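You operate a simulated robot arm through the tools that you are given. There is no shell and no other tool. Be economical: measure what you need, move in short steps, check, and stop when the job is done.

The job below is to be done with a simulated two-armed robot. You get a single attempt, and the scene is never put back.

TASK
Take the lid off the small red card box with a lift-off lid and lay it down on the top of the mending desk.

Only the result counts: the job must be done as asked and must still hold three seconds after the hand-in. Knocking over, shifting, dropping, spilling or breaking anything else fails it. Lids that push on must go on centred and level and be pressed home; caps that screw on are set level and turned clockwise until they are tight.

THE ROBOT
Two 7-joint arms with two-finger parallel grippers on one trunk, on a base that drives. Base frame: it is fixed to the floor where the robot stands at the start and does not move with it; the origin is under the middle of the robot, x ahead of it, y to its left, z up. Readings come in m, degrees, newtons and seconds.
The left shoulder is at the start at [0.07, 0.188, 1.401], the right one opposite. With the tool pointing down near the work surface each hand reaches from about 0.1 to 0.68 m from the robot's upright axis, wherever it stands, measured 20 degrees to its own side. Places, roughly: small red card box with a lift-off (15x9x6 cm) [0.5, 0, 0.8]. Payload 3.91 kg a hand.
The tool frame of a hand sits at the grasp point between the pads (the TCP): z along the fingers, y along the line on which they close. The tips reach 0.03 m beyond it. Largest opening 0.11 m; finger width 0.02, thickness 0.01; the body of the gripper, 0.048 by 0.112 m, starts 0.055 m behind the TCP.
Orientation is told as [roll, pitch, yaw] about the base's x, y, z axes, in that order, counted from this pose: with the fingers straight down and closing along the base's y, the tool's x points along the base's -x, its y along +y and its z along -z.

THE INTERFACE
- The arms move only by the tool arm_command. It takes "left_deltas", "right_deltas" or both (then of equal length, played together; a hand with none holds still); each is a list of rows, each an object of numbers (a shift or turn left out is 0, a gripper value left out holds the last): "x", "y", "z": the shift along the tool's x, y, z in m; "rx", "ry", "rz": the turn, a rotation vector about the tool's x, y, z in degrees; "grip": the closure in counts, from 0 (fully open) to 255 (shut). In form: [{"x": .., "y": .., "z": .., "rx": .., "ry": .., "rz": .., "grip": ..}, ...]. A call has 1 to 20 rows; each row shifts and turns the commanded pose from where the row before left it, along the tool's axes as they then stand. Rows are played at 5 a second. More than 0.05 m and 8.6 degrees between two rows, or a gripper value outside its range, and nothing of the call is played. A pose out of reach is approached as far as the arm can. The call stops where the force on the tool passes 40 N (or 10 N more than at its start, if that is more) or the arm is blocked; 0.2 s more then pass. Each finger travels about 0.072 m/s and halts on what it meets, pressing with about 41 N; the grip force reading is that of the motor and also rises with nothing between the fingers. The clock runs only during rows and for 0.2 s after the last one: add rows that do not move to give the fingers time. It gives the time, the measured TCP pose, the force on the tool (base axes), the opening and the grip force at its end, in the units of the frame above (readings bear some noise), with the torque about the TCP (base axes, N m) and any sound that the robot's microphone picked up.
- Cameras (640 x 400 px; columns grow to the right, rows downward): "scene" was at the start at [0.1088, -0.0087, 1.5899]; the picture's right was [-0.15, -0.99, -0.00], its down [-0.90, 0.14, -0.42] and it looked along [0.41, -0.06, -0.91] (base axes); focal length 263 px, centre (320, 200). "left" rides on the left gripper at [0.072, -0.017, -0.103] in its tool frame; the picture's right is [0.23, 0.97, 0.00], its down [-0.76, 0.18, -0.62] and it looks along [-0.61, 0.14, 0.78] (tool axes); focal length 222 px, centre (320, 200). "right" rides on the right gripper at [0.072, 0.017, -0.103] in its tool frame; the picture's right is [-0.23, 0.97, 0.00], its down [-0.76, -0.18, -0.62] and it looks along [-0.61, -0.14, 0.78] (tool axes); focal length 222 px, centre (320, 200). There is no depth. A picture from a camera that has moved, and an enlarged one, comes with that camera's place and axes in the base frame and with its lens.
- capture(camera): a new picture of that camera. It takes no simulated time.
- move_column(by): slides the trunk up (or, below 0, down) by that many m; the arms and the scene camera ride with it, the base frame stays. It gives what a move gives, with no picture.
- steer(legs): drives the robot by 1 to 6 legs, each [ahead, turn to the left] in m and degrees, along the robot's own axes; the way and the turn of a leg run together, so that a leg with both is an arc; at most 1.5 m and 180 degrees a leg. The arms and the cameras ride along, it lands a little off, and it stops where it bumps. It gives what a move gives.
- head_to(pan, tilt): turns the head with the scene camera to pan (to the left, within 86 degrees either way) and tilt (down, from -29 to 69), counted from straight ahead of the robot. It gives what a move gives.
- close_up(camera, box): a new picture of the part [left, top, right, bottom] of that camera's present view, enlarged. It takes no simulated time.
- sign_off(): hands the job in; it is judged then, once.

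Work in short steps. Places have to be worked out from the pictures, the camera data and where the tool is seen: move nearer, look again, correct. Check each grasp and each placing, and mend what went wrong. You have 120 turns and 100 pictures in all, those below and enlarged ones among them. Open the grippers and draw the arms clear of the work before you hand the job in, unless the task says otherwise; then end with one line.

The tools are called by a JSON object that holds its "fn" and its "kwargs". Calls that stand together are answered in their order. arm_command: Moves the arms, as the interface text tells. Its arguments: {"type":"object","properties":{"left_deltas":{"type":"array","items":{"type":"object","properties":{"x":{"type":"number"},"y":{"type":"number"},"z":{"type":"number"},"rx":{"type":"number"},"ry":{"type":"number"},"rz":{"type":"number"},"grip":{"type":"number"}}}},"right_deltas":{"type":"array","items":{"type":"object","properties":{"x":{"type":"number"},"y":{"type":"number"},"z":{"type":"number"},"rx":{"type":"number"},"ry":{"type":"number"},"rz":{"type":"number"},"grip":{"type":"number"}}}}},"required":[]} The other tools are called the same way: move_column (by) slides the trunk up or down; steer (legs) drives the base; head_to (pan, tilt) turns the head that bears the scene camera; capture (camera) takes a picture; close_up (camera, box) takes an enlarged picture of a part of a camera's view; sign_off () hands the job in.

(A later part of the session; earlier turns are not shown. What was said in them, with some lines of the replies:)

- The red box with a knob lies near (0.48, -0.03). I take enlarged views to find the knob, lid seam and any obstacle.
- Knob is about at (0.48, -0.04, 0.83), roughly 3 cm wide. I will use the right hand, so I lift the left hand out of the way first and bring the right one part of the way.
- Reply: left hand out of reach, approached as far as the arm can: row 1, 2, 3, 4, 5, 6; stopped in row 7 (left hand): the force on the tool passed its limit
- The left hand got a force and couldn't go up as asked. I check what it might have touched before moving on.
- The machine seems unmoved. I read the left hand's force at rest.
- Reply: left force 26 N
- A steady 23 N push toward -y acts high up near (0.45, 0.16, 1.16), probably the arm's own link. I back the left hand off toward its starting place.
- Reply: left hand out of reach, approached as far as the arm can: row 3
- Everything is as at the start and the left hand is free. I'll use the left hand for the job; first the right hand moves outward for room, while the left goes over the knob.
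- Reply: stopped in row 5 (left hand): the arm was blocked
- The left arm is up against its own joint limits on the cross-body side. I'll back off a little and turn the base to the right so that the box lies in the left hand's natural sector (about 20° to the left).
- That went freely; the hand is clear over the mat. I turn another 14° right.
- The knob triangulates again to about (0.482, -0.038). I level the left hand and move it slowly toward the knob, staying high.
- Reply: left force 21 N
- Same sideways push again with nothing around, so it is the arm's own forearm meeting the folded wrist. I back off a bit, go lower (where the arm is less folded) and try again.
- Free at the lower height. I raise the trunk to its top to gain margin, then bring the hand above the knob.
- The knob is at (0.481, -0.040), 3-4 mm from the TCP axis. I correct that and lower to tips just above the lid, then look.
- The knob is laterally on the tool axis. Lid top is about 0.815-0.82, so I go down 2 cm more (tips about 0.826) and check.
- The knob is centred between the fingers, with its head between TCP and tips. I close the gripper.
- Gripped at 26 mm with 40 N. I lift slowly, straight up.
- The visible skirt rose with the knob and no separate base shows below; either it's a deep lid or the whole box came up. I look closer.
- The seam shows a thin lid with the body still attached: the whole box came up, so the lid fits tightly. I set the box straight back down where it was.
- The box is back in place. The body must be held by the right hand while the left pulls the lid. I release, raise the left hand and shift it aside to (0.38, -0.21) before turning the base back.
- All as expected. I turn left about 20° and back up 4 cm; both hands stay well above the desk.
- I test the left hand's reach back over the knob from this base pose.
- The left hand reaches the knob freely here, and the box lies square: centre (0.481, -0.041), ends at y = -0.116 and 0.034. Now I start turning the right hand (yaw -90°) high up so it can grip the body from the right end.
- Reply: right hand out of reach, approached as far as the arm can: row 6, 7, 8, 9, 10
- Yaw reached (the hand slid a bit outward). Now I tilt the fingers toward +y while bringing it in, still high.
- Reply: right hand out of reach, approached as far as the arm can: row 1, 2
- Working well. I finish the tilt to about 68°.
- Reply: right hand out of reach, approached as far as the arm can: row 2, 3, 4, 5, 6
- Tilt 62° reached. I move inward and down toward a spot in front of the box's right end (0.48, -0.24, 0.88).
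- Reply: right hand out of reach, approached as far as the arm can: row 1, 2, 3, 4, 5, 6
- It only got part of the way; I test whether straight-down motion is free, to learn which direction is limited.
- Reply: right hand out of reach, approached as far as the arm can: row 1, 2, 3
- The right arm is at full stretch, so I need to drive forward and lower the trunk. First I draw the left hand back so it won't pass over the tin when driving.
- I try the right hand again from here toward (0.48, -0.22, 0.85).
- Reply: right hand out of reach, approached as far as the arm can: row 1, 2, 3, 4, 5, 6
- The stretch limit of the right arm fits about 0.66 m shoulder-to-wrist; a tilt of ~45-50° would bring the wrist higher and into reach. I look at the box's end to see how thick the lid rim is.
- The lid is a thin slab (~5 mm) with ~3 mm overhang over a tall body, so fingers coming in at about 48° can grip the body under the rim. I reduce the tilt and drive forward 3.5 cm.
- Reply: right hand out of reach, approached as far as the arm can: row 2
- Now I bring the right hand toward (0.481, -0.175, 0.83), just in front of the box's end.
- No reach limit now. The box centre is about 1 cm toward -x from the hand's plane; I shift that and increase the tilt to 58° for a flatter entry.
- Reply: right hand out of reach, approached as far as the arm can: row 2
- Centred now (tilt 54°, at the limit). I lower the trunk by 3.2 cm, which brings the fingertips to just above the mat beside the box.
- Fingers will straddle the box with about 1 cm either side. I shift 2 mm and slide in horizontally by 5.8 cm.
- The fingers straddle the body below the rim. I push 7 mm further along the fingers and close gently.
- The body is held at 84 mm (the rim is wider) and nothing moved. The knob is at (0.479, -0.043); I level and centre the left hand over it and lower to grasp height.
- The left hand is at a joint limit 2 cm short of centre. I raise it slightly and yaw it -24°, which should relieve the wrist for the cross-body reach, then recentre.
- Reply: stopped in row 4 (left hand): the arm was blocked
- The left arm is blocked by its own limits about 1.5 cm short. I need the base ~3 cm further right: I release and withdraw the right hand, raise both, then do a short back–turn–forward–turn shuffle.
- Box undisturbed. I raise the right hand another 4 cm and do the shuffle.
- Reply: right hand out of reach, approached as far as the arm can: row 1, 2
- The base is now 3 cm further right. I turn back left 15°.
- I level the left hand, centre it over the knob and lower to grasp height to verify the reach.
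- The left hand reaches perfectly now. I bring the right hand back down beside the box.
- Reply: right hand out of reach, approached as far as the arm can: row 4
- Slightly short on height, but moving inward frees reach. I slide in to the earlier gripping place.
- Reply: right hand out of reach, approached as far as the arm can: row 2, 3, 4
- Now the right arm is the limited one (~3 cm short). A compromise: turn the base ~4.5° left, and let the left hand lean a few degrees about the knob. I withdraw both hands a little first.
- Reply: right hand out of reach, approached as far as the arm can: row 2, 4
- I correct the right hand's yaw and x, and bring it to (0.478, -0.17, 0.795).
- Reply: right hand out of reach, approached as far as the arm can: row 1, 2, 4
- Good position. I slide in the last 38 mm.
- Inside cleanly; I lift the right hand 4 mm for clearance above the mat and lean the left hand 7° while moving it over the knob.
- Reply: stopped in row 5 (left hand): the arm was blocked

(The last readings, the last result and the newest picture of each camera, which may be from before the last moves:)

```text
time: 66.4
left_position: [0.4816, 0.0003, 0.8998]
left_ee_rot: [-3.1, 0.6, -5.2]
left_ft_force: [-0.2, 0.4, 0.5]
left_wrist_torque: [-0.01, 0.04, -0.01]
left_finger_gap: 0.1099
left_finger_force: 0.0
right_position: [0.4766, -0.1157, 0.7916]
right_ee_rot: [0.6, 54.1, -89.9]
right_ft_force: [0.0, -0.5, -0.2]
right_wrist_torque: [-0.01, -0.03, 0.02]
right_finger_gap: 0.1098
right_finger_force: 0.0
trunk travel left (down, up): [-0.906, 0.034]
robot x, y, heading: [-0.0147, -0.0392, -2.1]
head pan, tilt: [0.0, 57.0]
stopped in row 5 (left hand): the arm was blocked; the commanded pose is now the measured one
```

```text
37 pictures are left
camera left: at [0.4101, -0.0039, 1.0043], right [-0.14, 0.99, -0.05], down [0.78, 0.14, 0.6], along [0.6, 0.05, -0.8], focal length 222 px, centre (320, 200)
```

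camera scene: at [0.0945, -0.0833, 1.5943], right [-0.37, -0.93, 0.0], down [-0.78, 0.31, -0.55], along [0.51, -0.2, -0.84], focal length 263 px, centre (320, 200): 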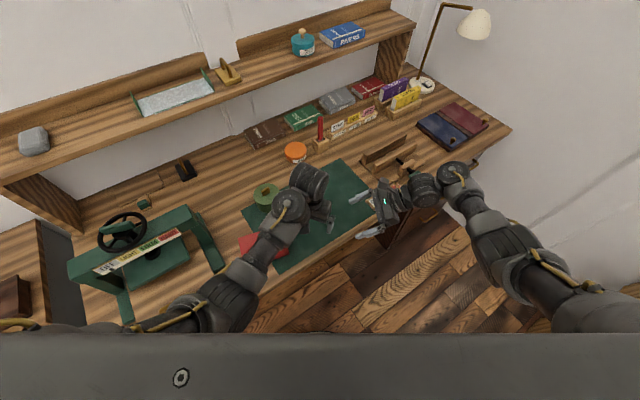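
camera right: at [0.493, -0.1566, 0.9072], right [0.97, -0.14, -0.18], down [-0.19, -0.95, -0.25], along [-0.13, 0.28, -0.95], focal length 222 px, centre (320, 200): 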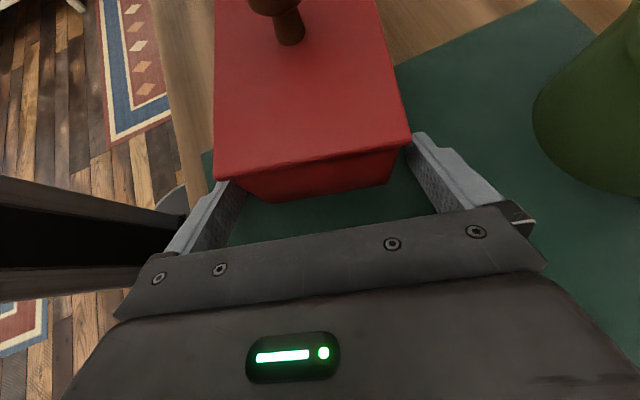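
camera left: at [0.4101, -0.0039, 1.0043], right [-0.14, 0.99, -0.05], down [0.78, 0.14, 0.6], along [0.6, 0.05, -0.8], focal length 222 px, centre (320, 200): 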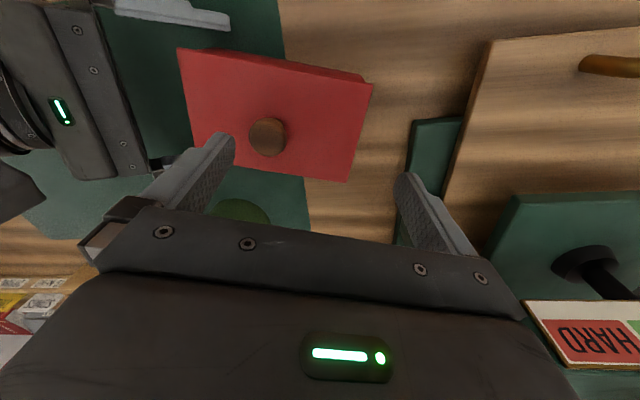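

Leaning that way made it worse, so the wrist limit lies on that side. I lean the other way (roll about +7°) and move over the knob.

{"fn": "arm_command", "kwargs": {"left_deltas": [{"rx": -5}, {"rx": -5.5}, {"y": -0.014, "z": -0.002}, {"y": -0.014, "z": -0.002, "x": -0.001}, {"y": -0.014, "z": -0.002}, {}]}}

{"fn": "capture", "kwargs": {"camera": "left"}}

```text
time: 67.8
left_position: [0.477, -0.0442, 0.8993]
left_ee_rot: [7.3, 0.7, -5.1]
left_ft_force: [-0.4, 0.4, -0.6]
left_wrist_torque: [-0.01, -0.03, 0.03]
left_finger_gap: 0.1101
left_finger_force: 0.0
right_position: [0.4774, -0.115, 0.7901]
right_ee_rot: [0.7, 54.2, -90.0]
right_ft_force: [-0.6, -0.7, -0.1]
right_wrist_torque: [-0.06, 0.03, -0.02]
right_finger_gap: 0.1097
right_finger_force: 0.0
trunk travel left (down, up): [-0.906, 0.034]
robot x, y, heading: [-0.0175, -0.0346, -2.3]
head pan, tilt: [0.0, 57.0]
```

```text
36 pictures are left
camera left: at [0.4048, -0.0662, 1.0014], right [-0.14, 0.98, 0.13], down [0.77, 0.03, 0.63], along [0.62, 0.18, -0.76], focal length 222 px, centre (320, 200)
```

left: 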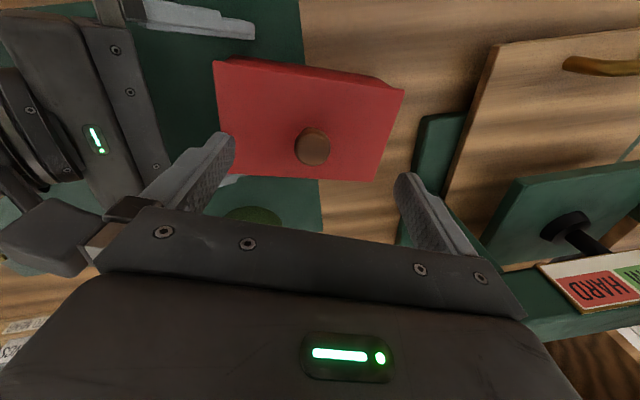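

That works: the hand is over the knob with no limit. I lower straight down to grasp height.

{"fn": "arm_command", "kwargs": {"left_deltas": [{"z": 0.0139, "y": -0.0018, "x": -0.002}, {"z": 0.0139, "y": -0.0018}, {"z": 0.0139, "y": -0.0018}, {}]}}

{"fn": "close_up", "kwargs": {"camera": "left", "box": [160, 60, 480, 260]}}

{"fn": "capture", "kwargs": {"camera": "right"}}

```text
time: 68.8
left_position: [0.4794, -0.0448, 0.8596]
left_ee_rot: [7.3, 0.6, -5.3]
left_ft_force: [-0.1, 0.3, 3.1]
left_wrist_torque: [-0.21, 0.02, -0.01]
left_finger_gap: 0.1096
left_finger_force: 0.1
right_position: [0.4775, -0.1163, 0.7908]
right_ee_rot: [0.8, 54.1, -90.0]
right_ft_force: [-0.1, -0.5, -0.3]
right_wrist_torque: [-0.03, 0.0, -0.01]
right_finger_gap: 0.11
right_finger_force: 0.0
trunk travel left (down, up): [-0.906, 0.034]
robot x, y, heading: [-0.0142, -0.0432, -2.5]
head pan, tilt: [0.0, 57.0]
```

```text
2.00 times, centred on (320, 160) of left
camera zoom: at [0.4064, -0.0666, 0.96], right [-0.14, 0.98, 0.13], down [0.77, 0.03, 0.63], along [0.62, 0.18, -0.76], focal length 444 px, centre (320, 280)
```

zoom: 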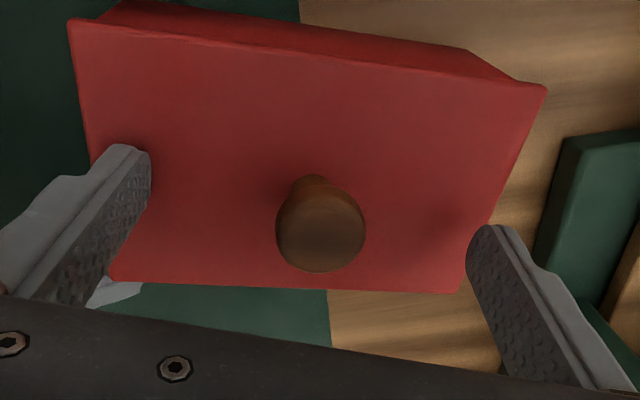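

```text
34 pictures are left
camera right: at [0.4924, -0.1568, 0.9113], right [0.97, -0.14, -0.18], down [-0.18, -0.95, -0.25], along [-0.13, 0.28, -0.95], focal length 222 px, centre (320, 200)
```

right: 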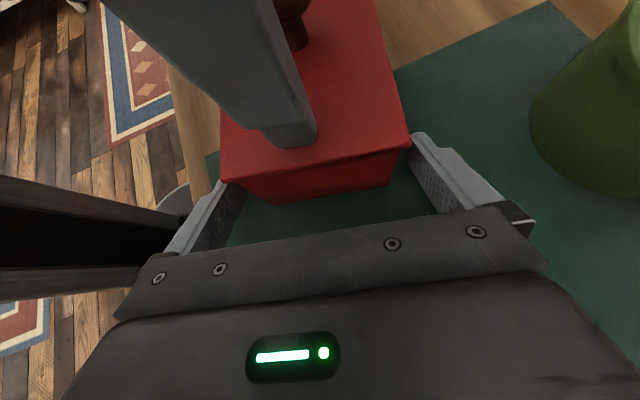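

The lower left finger just touches the lid (3 N). I raise 4 mm, then close the right hand on the body and, after it, the left on the knob.

{"fn": "arm_command", "kwargs": {"left_deltas": [{"z": -0.004}, {}, {}, {}, {}, {}, {}, {"grip": 120}, {"grip": 180}, {"grip": 255}, {}, {}, {}], "right_deltas": [{}, {"grip": 30}, {"grip": 60}, {"grip": 100}, {"grip": 150}, {"grip": 255}, {}, {}, {}, {}, {}, {}, {}]}}

{"fn": "close_up", "kwargs": {"camera": "left", "box": [160, 60, 480, 260]}}

{"fn": "capture", "kwargs": {"camera": "right"}}

```text
time: 71.6
left_position: [0.4791, -0.0446, 0.8621]
left_ee_rot: [7.3, 0.6, -5.3]
left_ft_force: [-1.4, 0.1, 2.8]
left_wrist_torque: [-0.18, 0.09, -0.05]
left_finger_gap: 0.027
left_finger_force: 41.4
right_position: [0.4773, -0.1158, 0.7896]
right_ee_rot: [0.6, 54.1, -90.0]
right_ft_force: [1.5, -1.3, -0.8]
right_wrist_torque: [0.12, 0.09, 0.01]
right_finger_gap: 0.0843
right_finger_force: 41.5
trunk travel left (down, up): [-0.906, 0.034]
robot x, y, heading: [-0.0148, -0.0405, -2.3]
head pan, tilt: [0.0, 57.0]
heard: snap
```

```text
2.00 times, centred on (320, 160) of left
camera zoom: at [0.4065, -0.0673, 0.9638], right [-0.14, 0.98, 0.13], down [0.77, 0.03, 0.63], along [0.62, 0.18, -0.76], focal length 444 px, centre (320, 280)
```

zoom: 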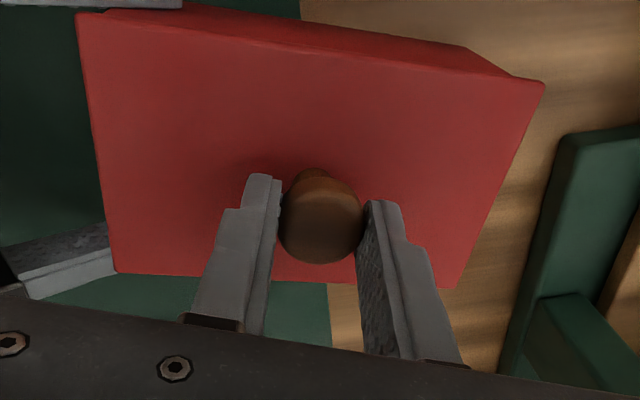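

```text
32 pictures are left
camera right: at [0.4926, -0.1569, 0.9112], right [0.97, -0.14, -0.18], down [-0.19, -0.95, -0.25], along [-0.13, 0.28, -0.95], focal length 222 px, centre (320, 200)
```

right: 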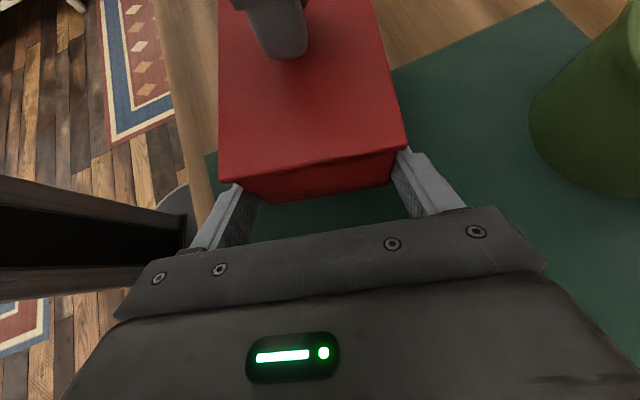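

Both grips hold, and a snap was heard - probably the lid starting to release. I lift the left hand straight up slowly with the body held.

{"fn": "arm_command", "kwargs": {"left_deltas": [{"z": -0.003, "y": 0.0004}, {"z": -0.003, "y": 0.0004}, {"z": -0.004, "y": 0.0005}, {"z": -0.005, "y": 0.0006}, {"z": -0.005, "y": 0.0006}, {}]}}

{"fn": "capture", "kwargs": {"camera": "right"}}

{"fn": "capture", "kwargs": {"camera": "left"}}

```text
time: 73.0
left_position: [0.4797, -0.0446, 0.8827]
left_ee_rot: [7.3, 0.8, -5.4]
left_ft_force: [0.7, 0.2, -1.0]
left_wrist_torque: [-0.01, 0.01, 0.02]
left_finger_gap: 0.0269
left_finger_force: 40.7
right_position: [0.4771, -0.1155, 0.7912]
right_ee_rot: [0.6, 54.1, -90.0]
right_ft_force: [0.0, 0.6, 1.5]
right_wrist_torque: [0.0, 0.08, -0.01]
right_finger_gap: 0.084
right_finger_force: 41.6
trunk travel left (down, up): [-0.906, 0.034]
robot x, y, heading: [-0.0149, -0.0421, -2.3]
head pan, tilt: [0.0, 57.0]
```

```text
31 pictures are left
camera right: at [0.4926, -0.1569, 0.9112], right [0.97, -0.14, -0.18], down [-0.19, -0.95, -0.25], along [-0.13, 0.28, -0.95], focal length 222 px, centre (320, 200)
```

right: 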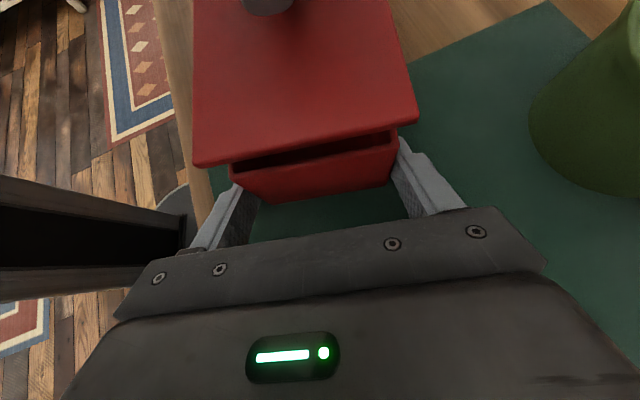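

```text
30 pictures are left
camera left: at [0.4066, -0.0673, 0.9836], right [-0.14, 0.98, 0.13], down [0.77, 0.03, 0.63], along [0.62, 0.18, -0.76], focal length 222 px, centre (320, 200)
```

left: 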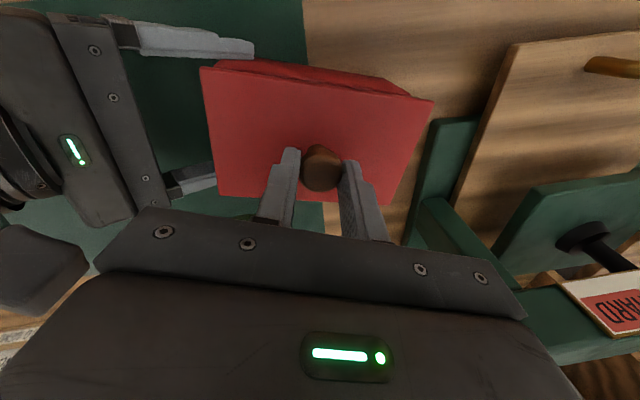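

The lid is off the body. I raise it 4 cm more, then release and withdraw the right hand.

{"fn": "arm_command", "kwargs": {"left_deltas": [{"z": -0.01, "y": 0.0013}, {"z": -0.01, "y": 0.0013}, {"z": -0.01, "y": 0.0013}, {"z": -0.01, "y": 0.0013}, {}]}}

{"fn": "capture", "kwargs": {"camera": "scene"}}

{"fn": "capture", "kwargs": {"camera": "right"}}

```text
time: 74.2
left_position: [0.48, -0.0447, 0.9232]
left_ee_rot: [7.3, 0.6, -5.4]
left_ft_force: [-0.7, 0.1, -0.1]
left_wrist_torque: [0.01, 0.03, 0.01]
left_finger_gap: 0.0265
left_finger_force: 41.2
right_position: [0.4775, -0.1139, 0.7912]
right_ee_rot: [0.8, 54.1, -90.1]
right_ft_force: [0.6, 0.4, 1.2]
right_wrist_torque: [0.02, 0.09, -0.05]
right_finger_gap: 0.0844
right_finger_force: 41.3
trunk travel left (down, up): [-0.906, 0.034]
robot x, y, heading: [-0.0125, -0.0386, -2.1]
head pan, tilt: [0.0, 57.0]
```

```text
29 pictures are left
camera scene: at [0.1042, -0.0439, 1.5942], right [-0.04, -1.0, 0.0], down [-0.84, 0.04, -0.54], along [0.54, -0.02, -0.84], focal length 263 px, centre (320, 200)
```

scene: 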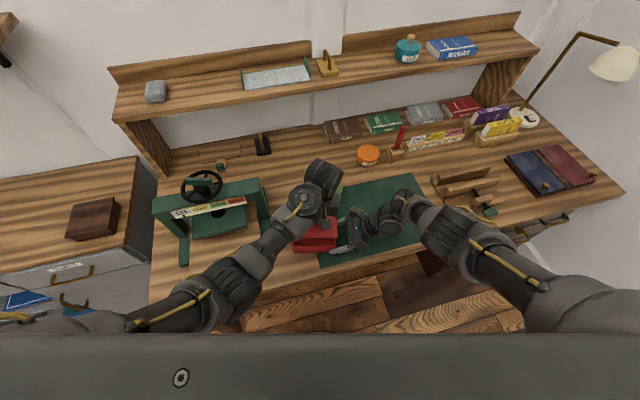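

```text
28 pictures are left
camera right: at [0.4926, -0.1569, 0.9112], right [0.97, -0.14, -0.18], down [-0.19, -0.95, -0.25], along [-0.13, 0.28, -0.95], focal length 222 px, centre (320, 200)
```

right: 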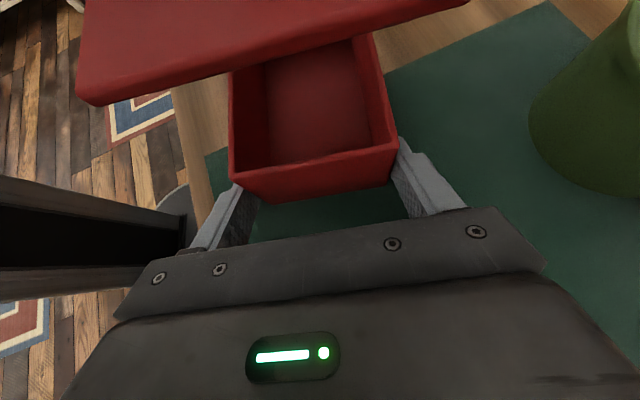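

The body stays on the desk, open. Now I release the body and withdraw the right hand horizontally, then up and away.

{"fn": "arm_command", "kwargs": {"right_deltas": [{"grip": 150}, {"grip": 60}, {"grip": 0}, {}, {"x": -0.0114, "z": -0.0156}, {"x": -0.0114, "z": -0.0156}, {"x": -0.0113, "z": -0.0157}, {"x": 0.004, "z": -0.03}, {"x": 0.004, "z": -0.03}, {"x": 0.004, "z": -0.03}, {"x": 0.004, "z": -0.03}, {"x": 0.004, "z": -0.03}, {}]}}

{"fn": "capture", "kwargs": {"camera": "scene"}}

{"fn": "capture", "kwargs": {"camera": "left"}}

```text
time: 77.0
left_position: [0.4818, -0.0435, 0.9227]
left_ee_rot: [7.3, 0.7, -5.2]
left_ft_force: [-0.4, -0.6, -0.6]
left_wrist_torque: [0.02, 0.0, -0.02]
left_finger_gap: 0.0261
left_finger_force: 41.2
right_position: [0.4759, -0.2834, 0.8947]
right_ee_rot: [0.6, 54.1, -90.0]
right_ft_force: [0.6, 0.3, -0.9]
right_wrist_torque: [0.01, 0.0, -0.05]
right_finger_gap: 0.1098
right_finger_force: 0.1
trunk travel left (down, up): [-0.906, 0.034]
robot x, y, heading: [-0.016, -0.0408, -2.2]
head pan, tilt: [0.0, 57.0]
```

```text
27 pictures are left
camera scene: at [0.1048, -0.0432, 1.5942], right [-0.04, -1.0, 0.0], down [-0.84, 0.03, -0.54], along [0.54, -0.02, -0.84], focal length 263 px, centre (320, 200)
```

scene: 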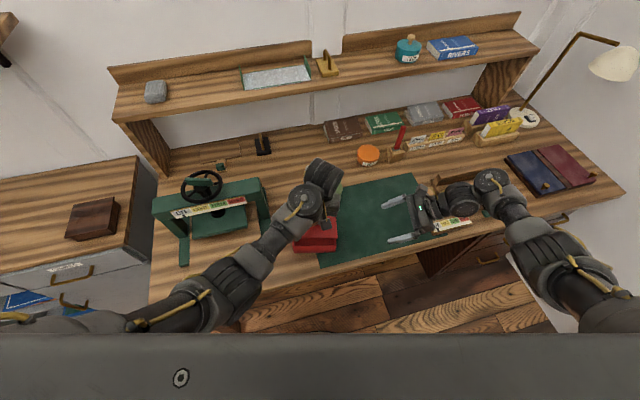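

```text
26 pictures are left
camera left: at [0.4078, -0.0673, 1.0237], right [-0.14, 0.98, 0.13], down [0.77, 0.03, 0.63], along [0.62, 0.18, -0.77], focal length 222 px, centre (320, 200)
```

left: 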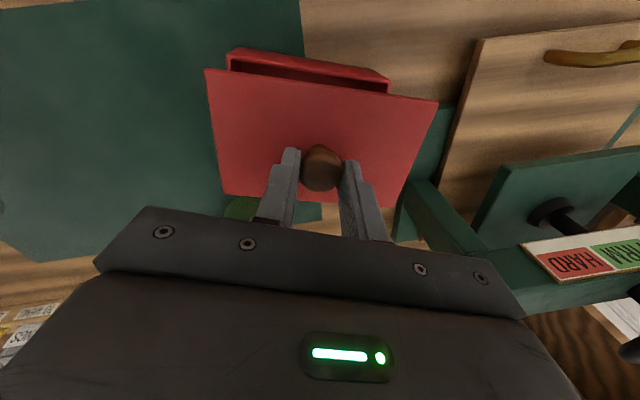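

The right hand is clear and the body stands in place. I carry the lid by base moves: back 8 cm, turn right 20°, forward 8 cm, bringing it over the free mat.

{"fn": "steer", "kwargs": {"legs": [[-0.08, 0], [0, -20], [0.08, 0]]}}

{"fn": "head_to", "kwargs": {"pan": 12, "tilt": 60}}

{"fn": "capture", "kwargs": {"camera": "scene"}}

{"fn": "capture", "kwargs": {"camera": "left"}}

```text
time: 79.8
left_position: [0.4368, -0.239, 0.9266]
left_ee_rot: [7.4, 0.3, -25.3]
left_ft_force: [-0.9, -0.1, 0.4]
left_wrist_torque: [-0.06, -0.01, -0.02]
left_finger_gap: 0.0264
left_finger_force: 40.8
right_position: [0.3507, -0.46, 0.8971]
right_ee_rot: [1.2, 54.0, -109.5]
right_ft_force: [-1.0, -0.3, 0.6]
right_wrist_torque: [-0.02, -0.04, -0.03]
right_finger_gap: 0.1099
right_finger_force: 0.0
trunk travel left (down, up): [-0.906, 0.034]
robot x, y, heading: [-0.0243, -0.0669, -22.3]
head pan, tilt: [0.0, 57.0]
```

```text
time: 80.6
left_position: [0.4424, -0.2421, 0.9222]
left_ee_rot: [7.3, 0.8, -25.3]
left_ft_force: [0.3, 0.3, -1.1]
left_wrist_torque: [0.02, 0.01, -0.01]
left_finger_gap: 0.0263
left_finger_force: 41.2
right_position: [0.3561, -0.4642, 0.8941]
right_ee_rot: [0.5, 54.1, -110.2]
right_ft_force: [-0.1, -0.2, -0.3]
right_wrist_torque: [0.0, 0.01, 0.04]
right_finger_gap: 0.11
right_finger_force: 0.0
trunk travel left (down, up): [-0.906, 0.034]
robot x, y, heading: [-0.0232, -0.0648, -22.4]
head pan, tilt: [12.0, 60.0]
```

```text
25 pictures are left
camera scene: at [0.0914, -0.0982, 1.5904], right [-0.18, -0.98, 0.0], down [-0.85, 0.16, -0.5], along [0.49, -0.09, -0.87], focal length 263 px, centre (320, 200)
```

scene: 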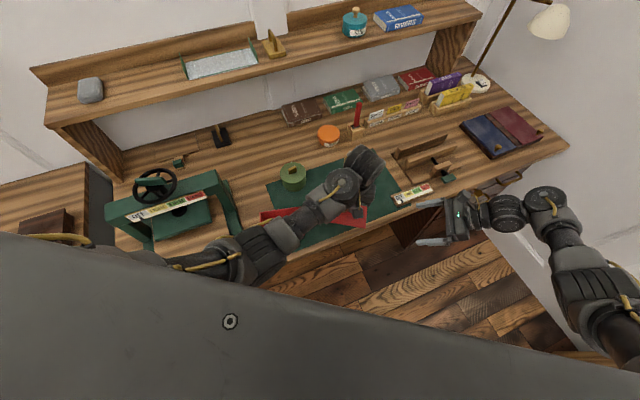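

```text
24 pictures are left
camera left: at [0.3666, -0.2376, 1.0231], right [0.21, 0.97, 0.13], down [0.74, -0.24, 0.63], along [0.64, -0.04, -0.77], focal length 222 px, centre (320, 200)
```

left: 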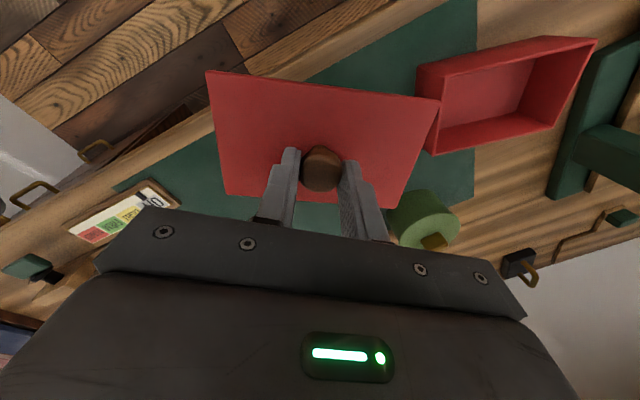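

The lid hangs over the mat. I move it forward to about (0.52, -0.25), well inside the desk edge and clear of box and tin.

{"fn": "arm_command", "kwargs": {"left_deltas": [{"x": -0.019, "y": 0.0067, "z": 0.0008}, {"x": -0.019, "y": 0.0067, "z": 0.0009}, {"x": -0.019, "y": 0.0067, "z": 0.0008}, {"x": -0.019, "y": 0.0067, "z": 0.0009}, {}]}}

{"fn": "capture", "kwargs": {"camera": "left"}}

{"fn": "capture", "kwargs": {"camera": "scene"}}

```text
time: 81.8
left_position: [0.5225, -0.2476, 0.9215]
left_ee_rot: [7.3, 0.7, -25.3]
left_ft_force: [0.4, 0.0, -0.5]
left_wrist_torque: [-0.01, -0.02, 0.01]
left_finger_gap: 0.026
left_finger_force: 41.2
right_position: [0.3547, -0.4631, 0.8941]
right_ee_rot: [0.5, 54.1, -110.0]
right_ft_force: [-0.3, -0.3, 0.1]
right_wrist_torque: [0.01, -0.01, -0.03]
right_finger_gap: 0.1103
right_finger_force: 0.1
trunk travel left (down, up): [-0.906, 0.034]
robot x, y, heading: [-0.0238, -0.0654, -22.3]
head pan, tilt: [12.0, 60.0]
```

```text
23 pictures are left
camera left: at [0.4459, -0.2446, 1.0229], right [0.21, 0.97, 0.13], down [0.74, -0.24, 0.63], along [0.64, -0.04, -0.76], focal length 222 px, centre (320, 200)
```

left: 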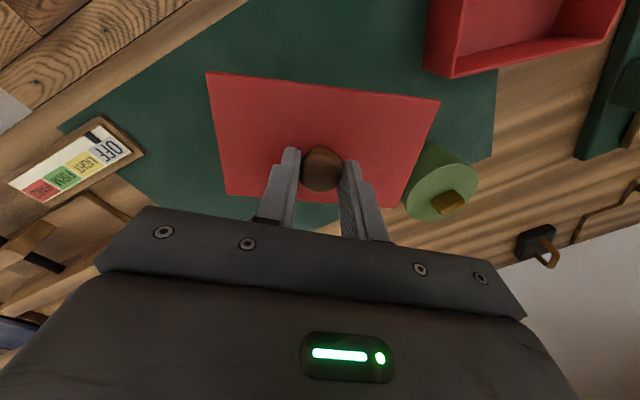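

```text
22 pictures are left
camera scene: at [0.0893, -0.097, 1.5906], right [-0.18, -0.98, 0.0], down [-0.85, 0.16, -0.5], along [0.49, -0.09, -0.87], focal length 263 px, centre (320, 200)
```

scene: 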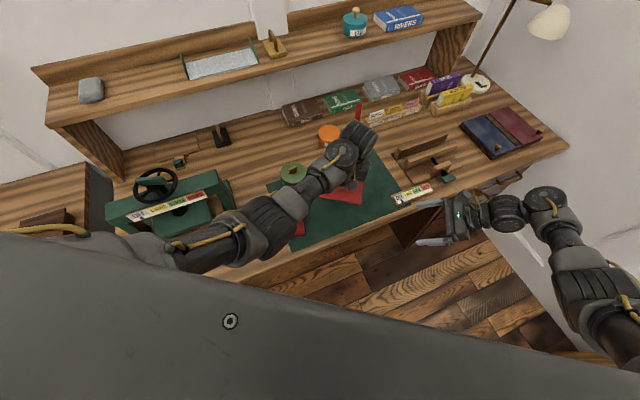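

Well clear of everything. I lower the lid 8 cm, still above contact, and check.

{"fn": "arm_command", "kwargs": {"left_deltas": [{"z": 0.0198, "y": -0.0026}, {"z": 0.0198, "y": -0.0025}, {"z": 0.0198, "y": -0.0026}, {"z": 0.0198, "y": -0.0025}, {}]}}

{"fn": "capture", "kwargs": {"camera": "left"}}

{"fn": "close_up", "kwargs": {"camera": "scene", "box": [240, 130, 440, 255]}}

```text
time: 83.0
left_position: [0.5216, -0.2482, 0.8428]
left_ee_rot: [7.2, 0.6, -25.2]
left_ft_force: [0.2, 0.4, -0.2]
left_wrist_torque: [0.03, -0.02, -0.01]
left_finger_gap: 0.0263
left_finger_force: 41.1
right_position: [0.3548, -0.4626, 0.894]
right_ee_rot: [0.6, 54.1, -110.0]
right_ft_force: [0.2, 0.2, 0.0]
right_wrist_torque: [0.02, 0.02, 0.01]
right_finger_gap: 0.11
right_finger_force: 0.0
trunk travel left (down, up): [-0.906, 0.034]
robot x, y, heading: [-0.0197, -0.0689, -22.4]
head pan, tilt: [12.0, 60.0]
```

```text
21 pictures are left
camera left: at [0.4448, -0.244, 0.9431], right [0.21, 0.97, 0.13], down [0.74, -0.24, 0.63], along [0.64, -0.04, -0.76], focal length 222 px, centre (320, 200)
```

left: 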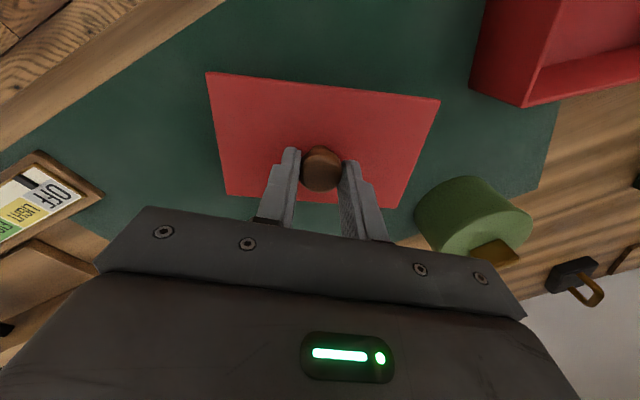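

```text
3.20 times, centred on (340, 192) of scene
camera zoom: at [0.0892, -0.0969, 1.5906], right [-0.18, -0.98, 0.0], down [-0.85, 0.16, -0.5], along [0.49, -0.09, -0.87], focal length 842 px, centre (256, 224)
```

zoom: 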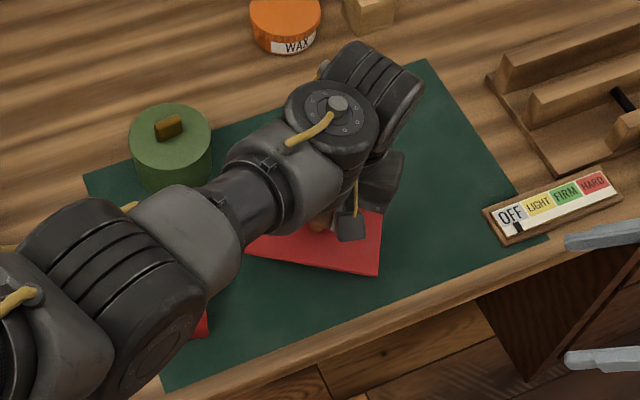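

Nothing touched. I lower further by 1.8 cm, then in finer steps.

{"fn": "arm_command", "kwargs": {"left_deltas": [{"z": 0.006, "y": -0.0008}, {"z": 0.006, "y": -0.0008}, {"z": 0.006, "y": -0.0008}, {}]}}

```text
time: 84.0
left_position: [0.5214, -0.2481, 0.8243]
left_ee_rot: [7.3, 0.7, -25.2]
left_ft_force: [-0.7, 0.3, 0.5]
left_wrist_torque: [0.0, -0.02, -0.04]
left_finger_gap: 0.0263
left_finger_force: 41.4
right_position: [0.3551, -0.4627, 0.8947]
right_ee_rot: [0.7, 54.1, -110.0]
right_ft_force: [0.0, 0.4, 0.1]
right_wrist_torque: [0.0, 0.01, 0.02]
right_finger_gap: 0.1099
right_finger_force: 0.2
trunk travel left (down, up): [-0.906, 0.034]
robot x, y, heading: [-0.0214, -0.0636, -22.1]
head pan, tilt: [12.0, 60.0]
```

No contact yet at 0.824. I go on in 2 mm steps, by 8 mm.

{"fn": "arm_command", "kwargs": {"left_deltas": [{"z": 0.002, "y": -0.0003}, {"z": 0.002, "y": -0.0003}, {"z": 0.002, "y": -0.0002}, {"z": 0.002, "y": -0.0003}, {}]}}

{"fn": "close_up", "kwargs": {"camera": "left", "box": [180, 40, 480, 228]}}

```text
time: 85.2
left_position: [0.5226, -0.2466, 0.8175]
left_ee_rot: [7.2, 0.5, -25.3]
left_ft_force: [5.2, 4.4, 14.8]
left_wrist_torque: [-0.44, 0.55, -0.01]
left_finger_gap: 0.0265
left_finger_force: 41.8
right_position: [0.3543, -0.4621, 0.8949]
right_ee_rot: [0.7, 54.1, -109.9]
right_ft_force: [-0.1, 1.1, -0.7]
right_wrist_torque: [-0.01, 0.01, 0.0]
right_finger_gap: 0.1102
right_finger_force: 0.0
trunk travel left (down, up): [-0.906, 0.034]
robot x, y, heading: [-0.0191, -0.066, -22.2]
head pan, tilt: [12.0, 60.0]
```

```text
2.13 times, centred on (330, 134) of left
camera zoom: at [0.4444, -0.2436, 0.9178], right [0.21, 0.97, 0.12], down [0.74, -0.24, 0.63], along [0.64, -0.04, -0.76], focal length 473 px, centre (299, 340)
```

zoom: 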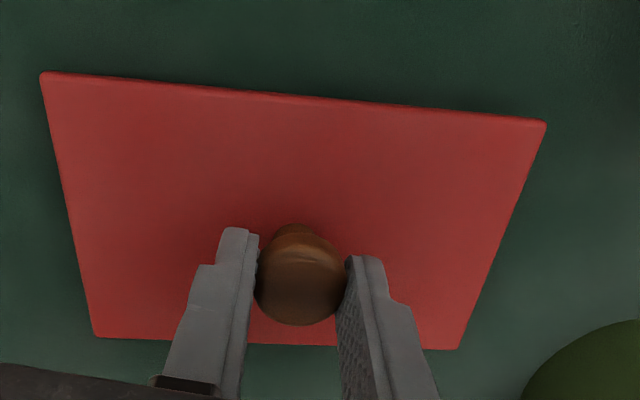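

The lid rests on the mat (15 N). I ease up 1.5 mm to take off the load and open the fingers.

{"fn": "arm_command", "kwargs": {"left_deltas": [{"z": -0.0015}, {}, {"grip": 220}, {"grip": 190}, {"grip": 160}, {"grip": 120}, {"grip": 60}, {"grip": 0}, {}, {}]}}

{"fn": "capture", "kwargs": {"camera": "left"}}

```text
time: 87.4
left_position: [0.5224, -0.2478, 0.8177]
left_ee_rot: [7.4, 0.6, -25.3]
left_ft_force: [-0.1, -1.0, 0.9]
left_wrist_torque: [-0.02, 0.02, 0.01]
left_finger_gap: 0.11
left_finger_force: 0.0
right_position: [0.3544, -0.4626, 0.8947]
right_ee_rot: [0.5, 54.1, -110.0]
right_ft_force: [-0.1, -0.4, -0.1]
right_wrist_torque: [0.01, 0.01, -0.01]
right_finger_gap: 0.11
right_finger_force: 0.1
trunk travel left (down, up): [-0.906, 0.034]
robot x, y, heading: [-0.0205, -0.0683, -22.4]
head pan, tilt: [12.0, 60.0]
```

```text
18 pictures are left
camera left: at [0.4443, -0.2444, 0.9183], right [0.21, 0.97, 0.13], down [0.74, -0.24, 0.63], along [0.64, -0.04, -0.76], focal length 222 px, centre (320, 200)
```

left: 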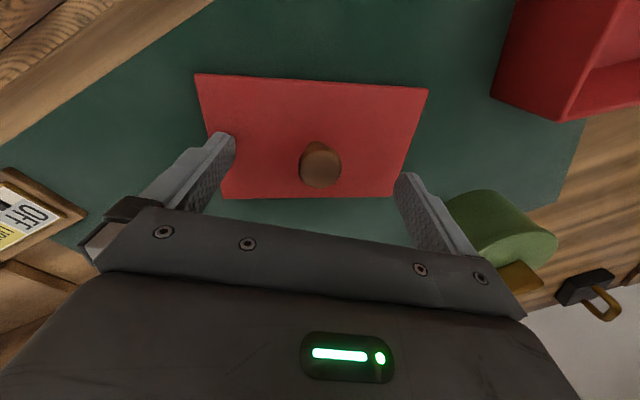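

The lid lies flat on its own. I raise the left hand straight up and draw back toward the robot.

{"fn": "arm_command", "kwargs": {"left_deltas": [{"z": -0.02, "y": 0.0026}, {"z": -0.02, "y": 0.0026}, {"z": -0.02, "y": 0.0026}, {"z": -0.02, "y": 0.0026}, {"z": -0.02, "y": 0.0026}, {}]}}

{"fn": "steer", "kwargs": {"legs": [[-0.3, 0]]}}

{"fn": "head_to", "kwargs": {"pan": 15, "tilt": 45}}

{"fn": "capture", "kwargs": {"camera": "scene"}}

```text
time: 88.8
left_position: [0.5228, -0.2465, 0.9183]
left_ee_rot: [7.3, 0.6, -25.2]
left_ft_force: [0.6, -0.3, 0.9]
left_wrist_torque: [-0.02, -0.01, -0.01]
left_finger_gap: 0.11
left_finger_force: 0.0
right_position: [0.3548, -0.4635, 0.8941]
right_ee_rot: [0.6, 54.2, -110.0]
right_ft_force: [0.4, 0.5, -0.4]
right_wrist_torque: [0.0, -0.01, 0.02]
right_finger_gap: 0.1096
right_finger_force: 0.3
trunk travel left (down, up): [-0.906, 0.034]
robot x, y, heading: [-0.0209, -0.0655, -22.5]
head pan, tilt: [12.0, 60.0]
```

```text
time: 90.8
left_position: [0.2469, -0.1345, 0.9169]
left_ee_rot: [7.3, 0.7, -25.3]
left_ft_force: [0.3, 0.1, -0.2]
left_wrist_torque: [-0.02, -0.01, 0.01]
left_finger_gap: 0.1103
left_finger_force: 0.1
right_position: [0.0786, -0.3505, 0.8932]
right_ee_rot: [0.6, 54.2, -110.2]
right_ft_force: [-0.4, 0.2, 0.5]
right_wrist_torque: [0.0, 0.01, 0.01]
right_finger_gap: 0.1099
right_finger_force: 0.1
trunk travel left (down, up): [-0.906, 0.034]
robot x, y, heading: [-0.298, 0.048, -22.8]
head pan, tilt: [12.0, 60.0]
```

```text
time: 91.6
left_position: [0.2454, -0.1361, 0.9185]
left_ee_rot: [7.3, 0.7, -25.3]
left_ft_force: [-0.2, 0.0, 0.4]
left_wrist_torque: [0.03, 0.0, -0.03]
left_finger_gap: 0.11
left_finger_force: 0.1
right_position: [0.0788, -0.3493, 0.8939]
right_ee_rot: [0.6, 54.0, -110.1]
right_ft_force: [-0.4, -0.8, 0.2]
right_wrist_torque: [-0.03, -0.02, 0.03]
right_finger_gap: 0.1096
right_finger_force: 0.1
trunk travel left (down, up): [-0.906, 0.034]
robot x, y, heading: [-0.2971, 0.0501, -22.8]
head pan, tilt: [15.0, 45.0]
```

```text
17 pictures are left
camera scene: at [-0.1729, 0.0188, 1.6101], right [-0.13, -0.99, 0.0], down [-0.7, 0.09, -0.71], along [0.7, -0.09, -0.71], focal length 263 px, centre (320, 200)
```

scene: 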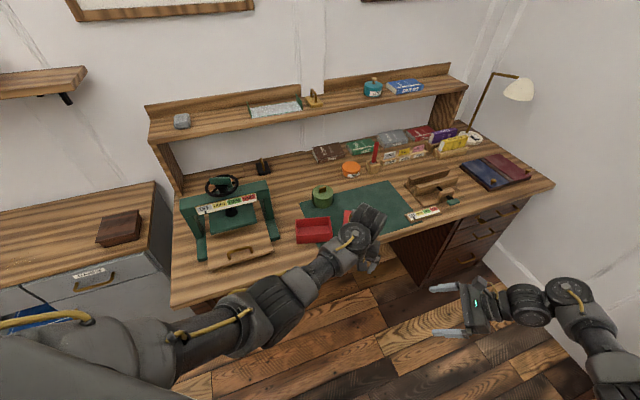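

Everything appears in place; the lid is partly hidden by the left hand, so I check it with the left camera and an enlargement.

{"fn": "capture", "kwargs": {"camera": "left"}}

{"fn": "close_up", "kwargs": {"camera": "scene", "box": [260, 150, 460, 275]}}

```text
16 pictures are left
camera left: at [0.1687, -0.1311, 1.0194], right [0.21, 0.97, 0.13], down [0.74, -0.24, 0.63], along [0.64, -0.04, -0.76], focal length 222 px, centre (320, 200)
```

left: 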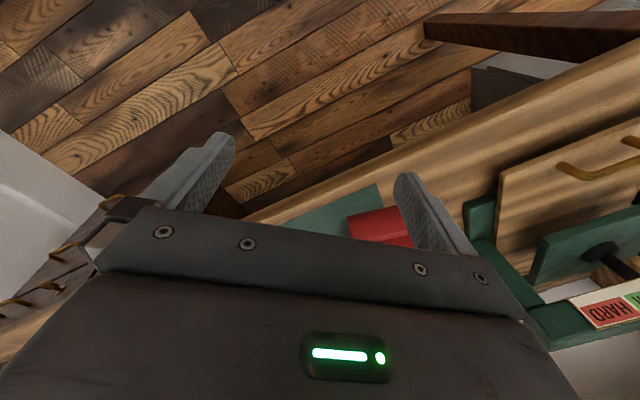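

```text
3.20 times, centred on (360, 212) of scene
camera zoom: at [-0.1729, 0.0188, 1.6101], right [-0.13, -0.99, 0.0], down [-0.7, 0.09, -0.71], along [0.7, -0.09, -0.71], focal length 842 px, centre (192, 160)
```

zoom: 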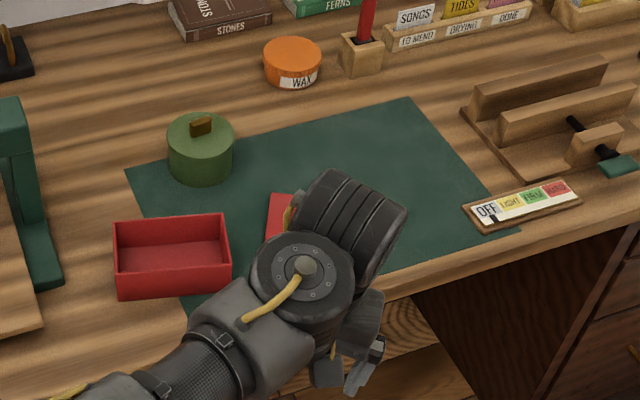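

The open box and all else are in place. I turn the base 20° right to clear the view of the lid.

{"fn": "steer", "kwargs": {"legs": [[-0.05, -20]]}}

{"fn": "head_to", "kwargs": {"pan": 32, "tilt": 42}}

{"fn": "capture", "kwargs": {"camera": "scene"}}

```text
time: 93.1
left_position: [0.1085, -0.2843, 0.9173]
left_ee_rot: [7.3, 0.7, -45.5]
left_ft_force: [0.2, 0.1, -0.7]
left_wrist_torque: [-0.01, -0.01, -0.01]
left_finger_gap: 0.11
left_finger_force: 0.2
right_position: [-0.1234, -0.4274, 0.8945]
right_ee_rot: [0.7, 54.0, -130.3]
right_ft_force: [-0.2, -0.6, 1.1]
right_wrist_torque: [0.02, 0.01, -0.03]
right_finger_gap: 0.1101
right_finger_force: 0.1
trunk travel left (down, up): [-0.906, 0.034]
robot x, y, heading: [-0.339, 0.0747, -42.6]
head pan, tilt: [15.0, 45.0]
```

```text
time: 93.9
left_position: [0.1072, -0.2846, 0.9185]
left_ee_rot: [7.3, 0.7, -45.3]
left_ft_force: [-0.6, -0.7, 0.1]
left_wrist_torque: [-0.02, -0.01, -0.01]
left_finger_gap: 0.1099
left_finger_force: 0.1
right_position: [-0.1253, -0.4279, 0.8938]
right_ee_rot: [0.6, 54.1, -130.3]
right_ft_force: [-0.2, -0.2, -0.3]
right_wrist_torque: [-0.02, 0.02, -0.01]
right_finger_gap: 0.1101
right_finger_force: 0.0
trunk travel left (down, up): [-0.906, 0.034]
robot x, y, heading: [-0.3385, 0.0776, -42.8]
head pan, tilt: [32.0, 42.0]
```

```text
14 pictures are left
camera scene: at [-0.223, 0.0254, 1.6145], right [-0.18, -0.98, 0.0], down [-0.66, 0.12, -0.74], along [0.73, -0.14, -0.67], focal length 263 px, centre (320, 200)
```

scene: 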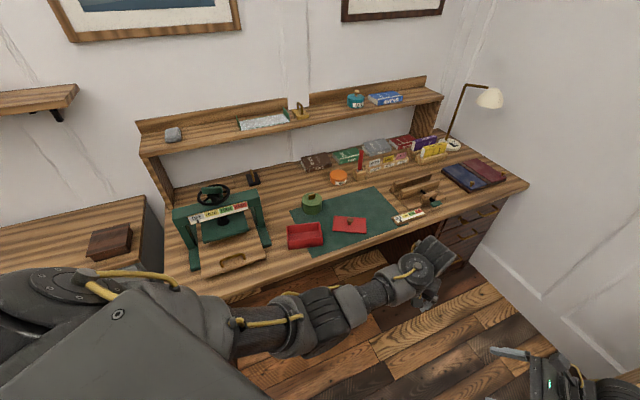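

The lid lies flat on the desk, the open box stands where it was, and nothing else has moved. Both hands are open and clear, so I hand in.

{"fn": "sign_off", "kwargs": {}}

```text
The job is handed in.
```

The lid is off the red card box and lies flat, knob up, on the green mat on top of the mending desk, with the open box standing where it was. The lid fitted so tightly that the whole box came up about 3 cm on the first pull. I set it straight back down, then held the body with the right hand while the left drew the lid off. There was a snap as I gripped the knob, and I saw no damage in the pictures afterwards.
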